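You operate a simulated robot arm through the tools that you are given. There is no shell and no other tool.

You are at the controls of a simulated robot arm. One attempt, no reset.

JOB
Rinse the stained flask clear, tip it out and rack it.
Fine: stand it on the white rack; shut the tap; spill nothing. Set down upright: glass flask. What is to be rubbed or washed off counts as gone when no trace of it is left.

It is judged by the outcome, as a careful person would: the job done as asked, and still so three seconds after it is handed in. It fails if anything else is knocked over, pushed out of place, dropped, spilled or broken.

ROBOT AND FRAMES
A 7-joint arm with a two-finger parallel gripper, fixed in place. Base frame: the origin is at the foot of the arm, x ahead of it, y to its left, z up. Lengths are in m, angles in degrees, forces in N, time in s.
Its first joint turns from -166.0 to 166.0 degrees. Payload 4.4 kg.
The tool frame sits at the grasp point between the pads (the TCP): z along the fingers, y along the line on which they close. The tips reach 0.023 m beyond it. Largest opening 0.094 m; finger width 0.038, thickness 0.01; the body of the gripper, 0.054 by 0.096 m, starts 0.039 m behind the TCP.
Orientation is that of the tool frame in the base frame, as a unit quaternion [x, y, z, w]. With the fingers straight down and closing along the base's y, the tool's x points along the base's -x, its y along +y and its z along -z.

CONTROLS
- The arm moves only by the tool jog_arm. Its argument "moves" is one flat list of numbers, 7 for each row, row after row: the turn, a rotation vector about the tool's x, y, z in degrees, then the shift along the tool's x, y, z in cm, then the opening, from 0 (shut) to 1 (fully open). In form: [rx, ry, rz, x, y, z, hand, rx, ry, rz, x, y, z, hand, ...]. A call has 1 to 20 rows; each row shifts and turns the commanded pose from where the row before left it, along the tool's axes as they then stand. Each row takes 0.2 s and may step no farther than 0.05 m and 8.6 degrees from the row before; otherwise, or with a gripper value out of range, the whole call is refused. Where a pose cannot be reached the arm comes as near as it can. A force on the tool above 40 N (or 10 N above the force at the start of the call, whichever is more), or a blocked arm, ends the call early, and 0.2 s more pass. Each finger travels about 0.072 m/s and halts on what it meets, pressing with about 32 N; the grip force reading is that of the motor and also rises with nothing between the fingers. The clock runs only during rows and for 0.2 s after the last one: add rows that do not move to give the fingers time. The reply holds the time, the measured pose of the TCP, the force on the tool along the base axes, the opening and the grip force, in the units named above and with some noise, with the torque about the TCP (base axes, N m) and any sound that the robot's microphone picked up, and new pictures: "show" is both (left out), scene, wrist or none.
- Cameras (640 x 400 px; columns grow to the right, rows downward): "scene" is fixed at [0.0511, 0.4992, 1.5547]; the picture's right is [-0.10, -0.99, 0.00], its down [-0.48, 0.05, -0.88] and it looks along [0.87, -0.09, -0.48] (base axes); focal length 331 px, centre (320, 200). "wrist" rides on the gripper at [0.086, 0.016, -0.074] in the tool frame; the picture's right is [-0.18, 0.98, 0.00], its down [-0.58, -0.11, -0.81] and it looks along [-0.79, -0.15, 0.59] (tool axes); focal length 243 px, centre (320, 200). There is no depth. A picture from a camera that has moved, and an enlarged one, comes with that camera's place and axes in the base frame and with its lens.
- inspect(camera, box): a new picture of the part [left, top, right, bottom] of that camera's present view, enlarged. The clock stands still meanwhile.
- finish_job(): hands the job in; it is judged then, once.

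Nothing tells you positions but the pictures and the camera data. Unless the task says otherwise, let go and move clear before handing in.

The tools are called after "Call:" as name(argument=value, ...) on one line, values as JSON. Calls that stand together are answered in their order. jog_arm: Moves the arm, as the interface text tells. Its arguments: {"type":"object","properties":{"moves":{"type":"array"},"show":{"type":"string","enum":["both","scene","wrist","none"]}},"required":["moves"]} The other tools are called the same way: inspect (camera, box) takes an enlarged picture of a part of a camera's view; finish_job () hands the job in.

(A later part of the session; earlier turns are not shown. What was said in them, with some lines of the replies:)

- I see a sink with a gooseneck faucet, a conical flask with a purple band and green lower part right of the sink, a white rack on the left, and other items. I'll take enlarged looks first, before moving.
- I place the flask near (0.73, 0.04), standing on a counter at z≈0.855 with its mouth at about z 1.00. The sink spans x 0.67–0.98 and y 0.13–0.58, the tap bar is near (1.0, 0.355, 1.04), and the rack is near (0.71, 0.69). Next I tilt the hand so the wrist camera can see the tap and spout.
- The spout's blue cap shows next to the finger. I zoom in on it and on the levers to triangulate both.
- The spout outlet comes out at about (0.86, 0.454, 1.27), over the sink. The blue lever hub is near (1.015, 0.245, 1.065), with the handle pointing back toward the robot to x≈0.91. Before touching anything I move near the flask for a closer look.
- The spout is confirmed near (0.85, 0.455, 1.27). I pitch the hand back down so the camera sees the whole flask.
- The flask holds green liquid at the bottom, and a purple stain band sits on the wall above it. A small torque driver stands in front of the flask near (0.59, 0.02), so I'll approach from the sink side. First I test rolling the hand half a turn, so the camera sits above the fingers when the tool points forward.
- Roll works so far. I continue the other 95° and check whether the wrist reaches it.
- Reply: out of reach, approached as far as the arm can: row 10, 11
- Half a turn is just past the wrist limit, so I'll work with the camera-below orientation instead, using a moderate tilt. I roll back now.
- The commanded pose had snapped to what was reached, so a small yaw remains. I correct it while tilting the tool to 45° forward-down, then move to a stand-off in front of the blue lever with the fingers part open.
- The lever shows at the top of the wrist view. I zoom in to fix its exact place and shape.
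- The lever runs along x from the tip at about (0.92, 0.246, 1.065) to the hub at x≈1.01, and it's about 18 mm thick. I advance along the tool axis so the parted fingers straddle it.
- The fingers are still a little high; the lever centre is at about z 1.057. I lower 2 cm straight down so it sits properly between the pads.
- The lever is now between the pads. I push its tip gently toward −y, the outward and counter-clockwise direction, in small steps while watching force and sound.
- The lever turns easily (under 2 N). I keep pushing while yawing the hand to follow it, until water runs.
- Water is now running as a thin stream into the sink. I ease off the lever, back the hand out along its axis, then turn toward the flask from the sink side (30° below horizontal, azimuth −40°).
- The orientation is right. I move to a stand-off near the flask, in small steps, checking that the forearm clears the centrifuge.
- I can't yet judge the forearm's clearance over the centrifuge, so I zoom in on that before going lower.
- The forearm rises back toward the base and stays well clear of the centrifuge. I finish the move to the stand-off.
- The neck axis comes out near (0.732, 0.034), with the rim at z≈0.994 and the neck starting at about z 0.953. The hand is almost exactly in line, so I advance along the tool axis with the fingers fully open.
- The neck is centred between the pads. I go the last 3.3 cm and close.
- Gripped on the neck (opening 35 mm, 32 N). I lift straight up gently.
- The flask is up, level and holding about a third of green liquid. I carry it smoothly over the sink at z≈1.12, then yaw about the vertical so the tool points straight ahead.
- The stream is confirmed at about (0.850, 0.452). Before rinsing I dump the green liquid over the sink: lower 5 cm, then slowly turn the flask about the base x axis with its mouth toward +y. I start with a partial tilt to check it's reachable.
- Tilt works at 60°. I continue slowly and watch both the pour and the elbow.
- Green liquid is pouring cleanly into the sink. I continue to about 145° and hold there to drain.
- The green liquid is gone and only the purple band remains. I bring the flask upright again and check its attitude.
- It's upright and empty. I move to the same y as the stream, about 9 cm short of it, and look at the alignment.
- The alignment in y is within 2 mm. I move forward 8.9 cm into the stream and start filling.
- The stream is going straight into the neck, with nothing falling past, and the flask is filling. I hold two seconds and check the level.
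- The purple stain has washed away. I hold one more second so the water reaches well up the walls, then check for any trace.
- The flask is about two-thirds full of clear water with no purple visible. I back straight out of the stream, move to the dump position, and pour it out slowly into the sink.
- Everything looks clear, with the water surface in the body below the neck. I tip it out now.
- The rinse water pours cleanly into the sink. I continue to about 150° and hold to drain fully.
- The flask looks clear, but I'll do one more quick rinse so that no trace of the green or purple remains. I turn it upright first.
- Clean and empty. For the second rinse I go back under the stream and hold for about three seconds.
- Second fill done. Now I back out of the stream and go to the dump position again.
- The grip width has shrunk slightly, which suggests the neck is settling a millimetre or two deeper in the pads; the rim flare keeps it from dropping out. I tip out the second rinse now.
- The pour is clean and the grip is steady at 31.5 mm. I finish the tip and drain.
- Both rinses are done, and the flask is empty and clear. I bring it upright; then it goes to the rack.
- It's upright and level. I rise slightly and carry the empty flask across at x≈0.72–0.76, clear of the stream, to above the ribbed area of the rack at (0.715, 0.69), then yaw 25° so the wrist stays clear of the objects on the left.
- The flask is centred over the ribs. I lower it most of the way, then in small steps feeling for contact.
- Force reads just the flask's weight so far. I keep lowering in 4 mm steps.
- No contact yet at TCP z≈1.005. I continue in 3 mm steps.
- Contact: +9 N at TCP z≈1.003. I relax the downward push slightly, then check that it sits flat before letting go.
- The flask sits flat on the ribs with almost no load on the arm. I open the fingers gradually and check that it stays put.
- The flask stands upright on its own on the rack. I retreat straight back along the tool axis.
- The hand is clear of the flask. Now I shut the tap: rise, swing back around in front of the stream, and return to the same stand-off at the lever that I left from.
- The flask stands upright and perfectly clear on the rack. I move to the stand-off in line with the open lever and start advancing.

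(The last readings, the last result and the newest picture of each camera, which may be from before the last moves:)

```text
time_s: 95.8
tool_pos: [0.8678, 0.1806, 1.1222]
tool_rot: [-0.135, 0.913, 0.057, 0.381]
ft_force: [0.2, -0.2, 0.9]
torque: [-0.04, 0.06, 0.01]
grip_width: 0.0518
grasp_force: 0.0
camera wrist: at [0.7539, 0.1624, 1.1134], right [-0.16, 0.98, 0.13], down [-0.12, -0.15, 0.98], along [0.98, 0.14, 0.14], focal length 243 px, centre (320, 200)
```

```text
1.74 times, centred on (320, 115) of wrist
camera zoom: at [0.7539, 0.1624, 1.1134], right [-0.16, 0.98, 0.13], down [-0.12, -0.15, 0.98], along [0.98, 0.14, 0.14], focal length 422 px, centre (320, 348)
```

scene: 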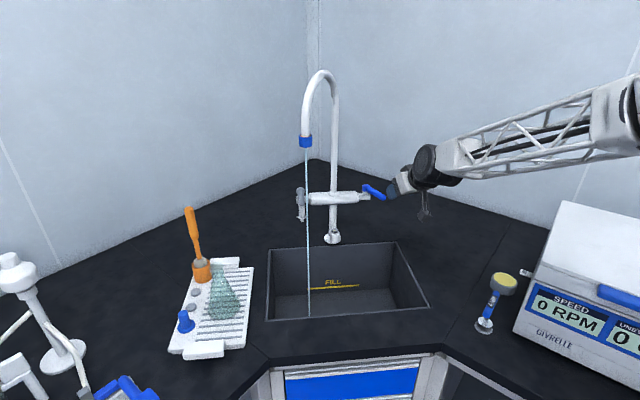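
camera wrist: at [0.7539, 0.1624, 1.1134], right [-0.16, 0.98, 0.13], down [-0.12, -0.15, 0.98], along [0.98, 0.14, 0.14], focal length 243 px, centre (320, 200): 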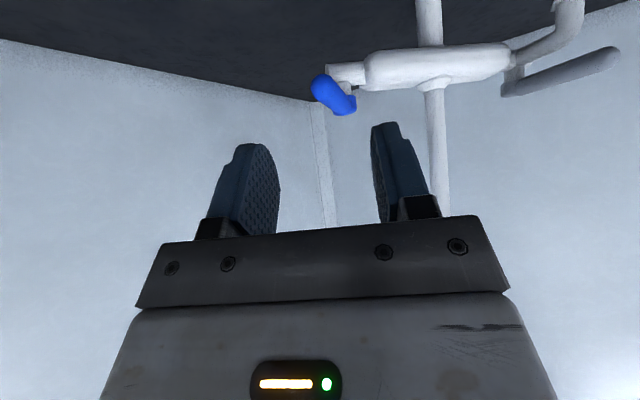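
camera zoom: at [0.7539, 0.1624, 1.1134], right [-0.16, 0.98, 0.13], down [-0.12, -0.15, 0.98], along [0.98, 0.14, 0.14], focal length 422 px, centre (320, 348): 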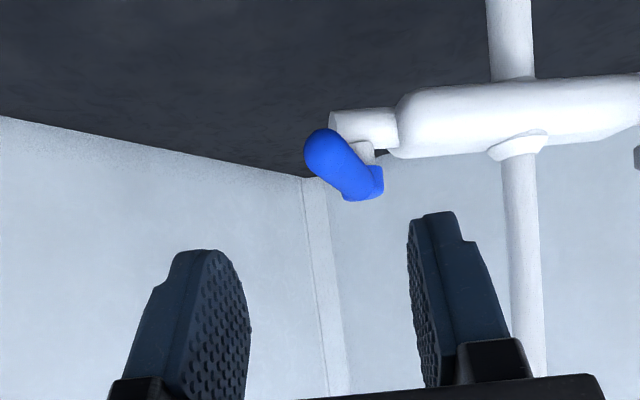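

The lever tip is centred between the fingers. I go in the remaining 9 cm.

Call:
jog_arm(moves=[0, 0, 0, 0, 0, 3.5, 0.55, 0, 0, 0, 0, 0, 3.2, 0.55, 0, 0, 0, 0, 0, 2.5, 0.55])

Call:
inspect(camera="wrist", box=[160, 0, 480, 230])

```text
time_s: 96.6
tool_pos: [0.9304, 0.1994, 1.0561]
tool_rot: [-0.135, 0.913, 0.058, 0.38]
ft_force: [-0.4, 0.8, 0.5]
torque: [-0.02, 0.01, -0.01]
grip_width: 0.0516
grasp_force: 0.1
camera wrist: at [0.8165, 0.1821, 1.0493], right [-0.16, 0.98, 0.13], down [-0.12, -0.15, 0.98], along [0.98, 0.14, 0.14], focal length 243 px, centre (320, 200)
```

scene: 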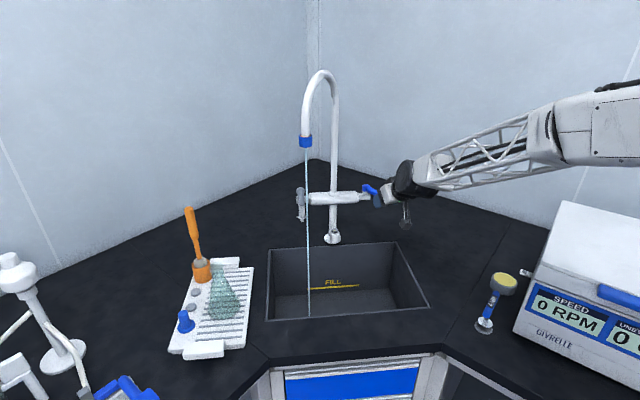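
wrist: 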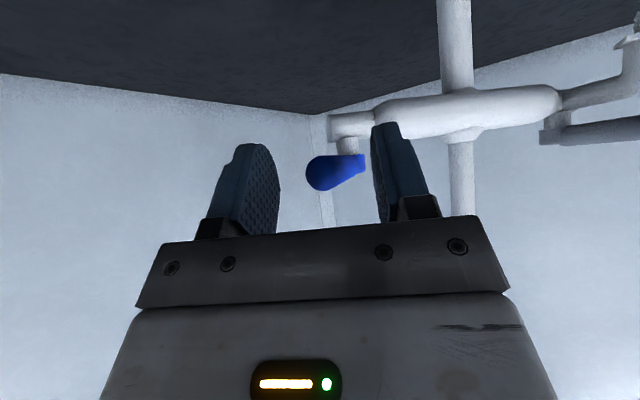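

```text
1.74 times, centred on (320, 115) of wrist
camera zoom: at [0.8165, 0.1821, 1.0493], right [-0.16, 0.98, 0.13], down [-0.12, -0.15, 0.98], along [0.98, 0.14, 0.14], focal length 422 px, centre (320, 348)
```

zoom: 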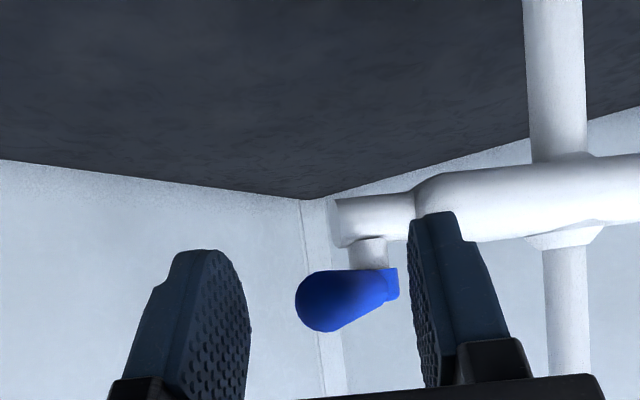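

The lever is between the pads. I push it back toward +y while unwinding the yaw, watching for the water to stop and for the stop force.

Call:
jog_arm(moves=[0, 0, 0, -0.15, 1.3, 0.15, 0.55, 4, 0, 4, -0.15, 1.2, 0.15, 0.55, 4, 0, 4, -0.15, 1.2, 0.15, 0.55, 4, 0, 4, -0.15, 1.0, 0.15, 0.55])

Call:
inspect(camera="wrist", box=[160, 0, 480, 230])

Call:
inspect(camera="scene", box=[270, 110, 410, 330])

```text
time_s: 97.6
tool_pos: [0.9263, 0.2466, 1.0564]
tool_rot: [0.002, 0.924, 0.001, 0.383]
ft_force: [0.3, 0.7, 0.1]
torque: [0.01, -0.01, -0.01]
grip_width: 0.052
grasp_force: 0.0
camera wrist: at [0.8128, 0.2628, 1.0481], right [0.13, 0.98, 0.13], down [-0.16, -0.11, 0.98], along [0.98, -0.15, 0.14], focal length 243 px, centre (320, 200)
```

scene: 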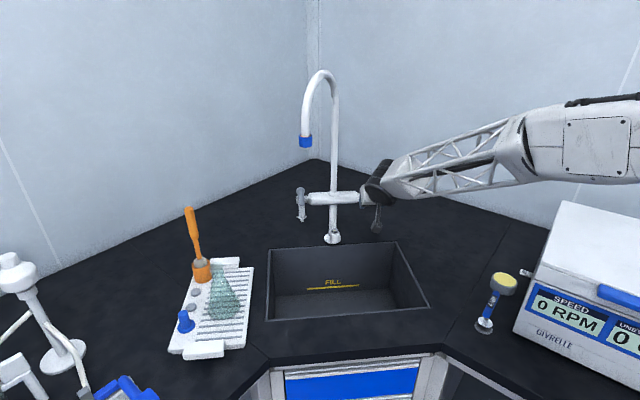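
wrist: 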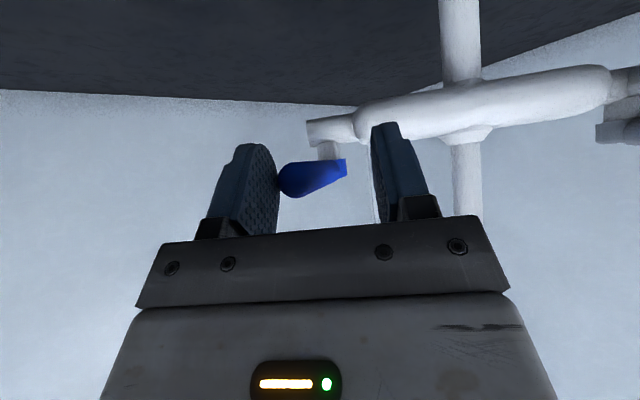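

```text
1.74 times, centred on (320, 115) of wrist
camera zoom: at [0.8128, 0.2628, 1.0481], right [0.13, 0.98, 0.13], down [-0.16, -0.11, 0.98], along [0.98, -0.15, 0.14], focal length 422 px, centre (320, 348)
```

zoom: 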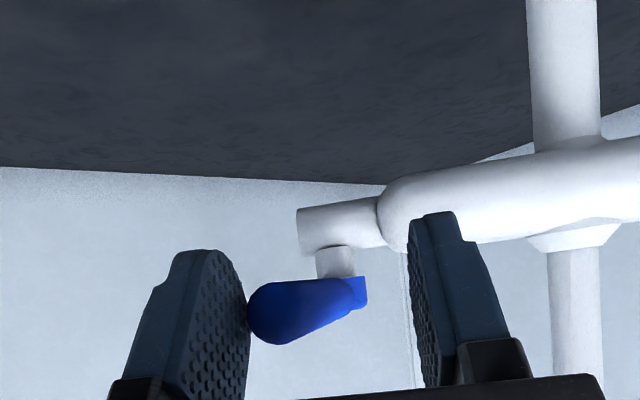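

```text
1.82 times, centred on (340, 220) of scene
camera zoom: at [0.0511, 0.4992, 1.5547], right [-0.1, -0.99, 0.0], down [-0.48, 0.05, -0.88], along [0.87, -0.09, -0.48], focal length 603 px, centre (284, 164)
```

zoom: 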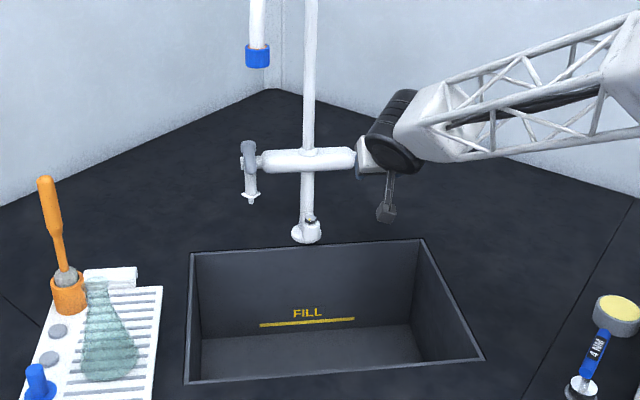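

The water has stopped. I push the lever the rest of the way back to its original shut position, gently.

Call:
jog_arm(moves=[0, 0, 0, 0, 0.6, 0, 0.55, 0, 0, 0, 0, 0.6, 0, 0.55, 0, 0, 0, 0, 0.4, 0, 0.55])

Call:
inspect(camera="wrist", box=[160, 0, 480, 230])

```text
time_s: 98.4
tool_pos: [0.9266, 0.2618, 1.0565]
tool_rot: [0.001, 0.924, 0.002, 0.383]
ft_force: [-6.4, -11.8, 3.8]
torque: [-0.13, 0.02, -0.41]
grip_width: 0.0567
grasp_force: 5.6
camera wrist: at [0.8131, 0.2783, 1.0491], right [0.13, 0.98, 0.13], down [-0.16, -0.11, 0.98], along [0.98, -0.15, 0.14], focal length 243 px, centre (320, 200)
```

scene: 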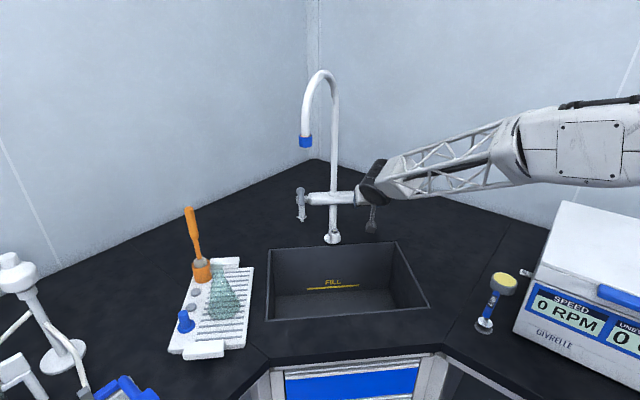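
wrist: 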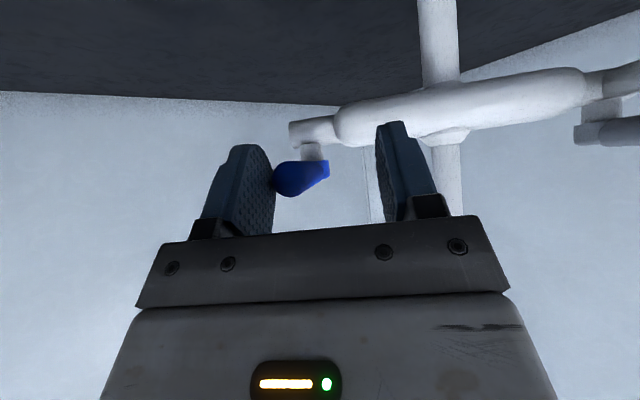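

```text
1.74 times, centred on (320, 115) of wrist
camera zoom: at [0.8131, 0.2783, 1.0491], right [0.13, 0.98, 0.13], down [-0.16, -0.11, 0.98], along [0.98, -0.15, 0.14], focal length 422 px, centre (320, 348)
```

zoom: 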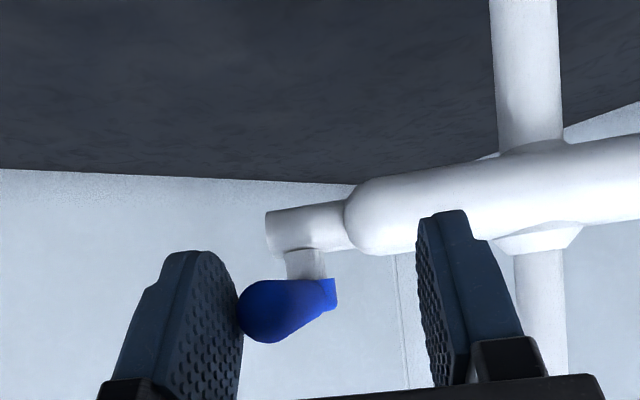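

The lever has met its stop (12 N), so the tap is shut. I ease off, back out along the tool axis, and inspect everything.

Call:
jog_arm(moves=[0, 0, 0, 0, -0.8, 0, 0.55, 0, 0, 0, 0, -0.6, 0, 0.55, 0, 0, 0, 0, 0, -3, 0.55, 0, 0, 0, 0, 0, -4, 0.55, 0, 0, 0, 0, 0, -4.5, 0.55, 0, 0, 0, 0, 0, -4.5, 0.55, 0, 0, 0, -1.5, -2, -4, 0.55, 0, 0, 0, -1.5, -2, -4, 0.55])

Call:
inspect(camera="scene", box=[280, 110, 410, 250])

Call:
inspect(camera="scene", box=[160, 200, 280, 360])

Call:
inspect(camera="scene", box=[250, 230, 540, 350])

```text
time_s: 100.2
tool_pos: [0.7784, 0.2074, 1.2461]
tool_rot: [0.001, 0.924, 0.001, 0.382]
ft_force: [0.3, -0.1, -1.4]
torque: [0.01, -0.05, 0.03]
grip_width: 0.0515
grasp_force: 0.2
camera wrist: at [0.6649, 0.224, 1.2381], right [0.13, 0.98, 0.13], down [-0.16, -0.11, 0.98], along [0.98, -0.15, 0.14], focal length 243 px, centre (320, 200)
```

scene: 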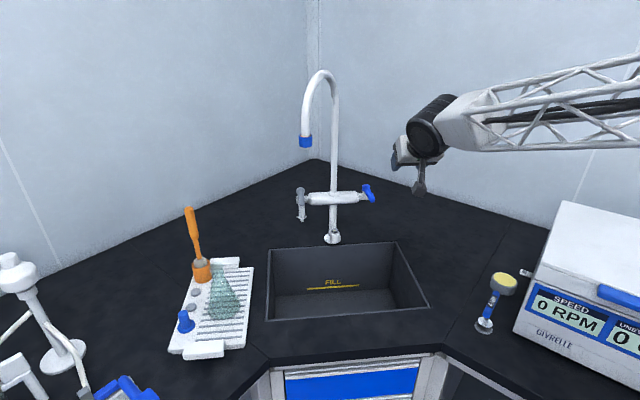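
wrist: 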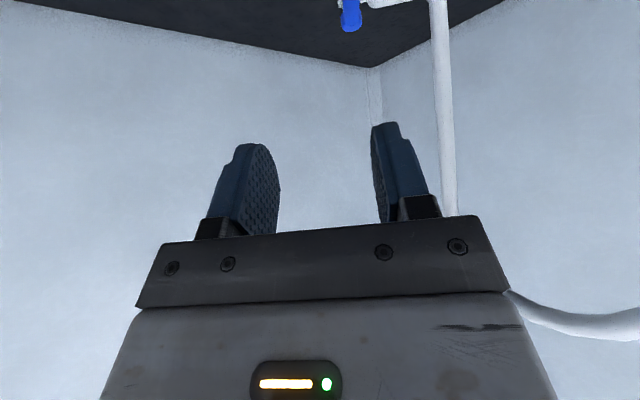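

```text
2.86 times, centred on (345, 180) of scene
camera zoom: at [0.0511, 0.4992, 1.5547], right [-0.1, -0.99, 0.0], down [-0.48, 0.05, -0.88], along [0.87, -0.09, -0.48], focal length 947 px, centre (249, 257)
```

zoom: 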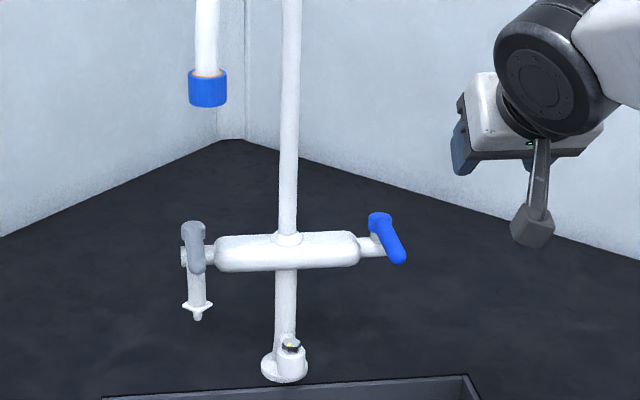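

```text
2.50 times, centred on (220, 280) of scene
camera zoom: at [0.0511, 0.4992, 1.5547], right [-0.1, -0.99, 0.0], down [-0.48, 0.05, -0.88], along [0.87, -0.09, -0.48], focal length 829 px, centre (570, 0)
```

zoom: 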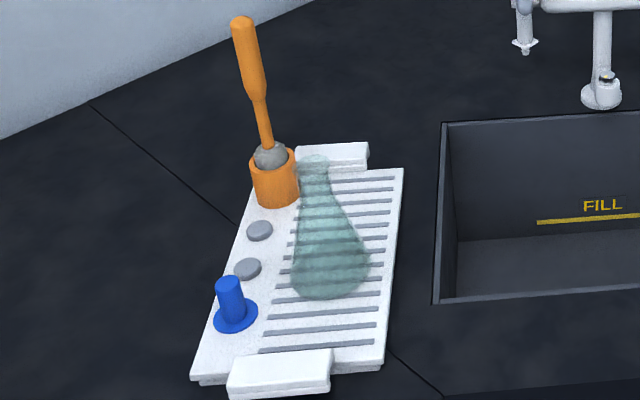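

```text
2.21 times, centred on (395, 290) of scene
camera zoom: at [0.0511, 0.4992, 1.5547], right [-0.1, -0.99, 0.0], down [-0.48, 0.05, -0.88], along [0.87, -0.09, -0.48], focal length 731 px, centre (154, 1)
```

zoom: 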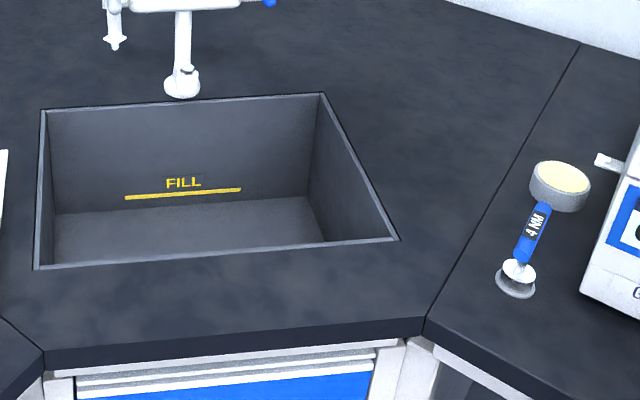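

Tap shut with the lever back at its starting position, no water running, counter dry, and nothing else moved. The flask stands upright, empty and clear on the white rack, and the arm is clear, so I hand the job in.

Call:
finish_job()

```text
The job is handed in.
```

I rinsed the flask until no stain was visible, emptied it into the sink, and stood it upright on the ribbed part of the white rack. I've handed the job in, but the tool gave no verdict.

- **Rinse:** I first tipped the green liquid into the sink. I then rinsed the flask twice under the tap and poured it out each time. The purple band went during the first rinse, and the close-up pictures at the end show clear glass.
- **Tap:** The blue lever is pushed back against its stop, where it started, and no water is running.
- **Spills:** Everything I poured went into the sink. The counter looked dry in the final pictures.
- **Surroundings:** Nothing else looked moved or knocked over, and the arm was clear of everything before I handed in.

The flask slid a few millimetres in the grip while it was full, but it did not drop or tilt.
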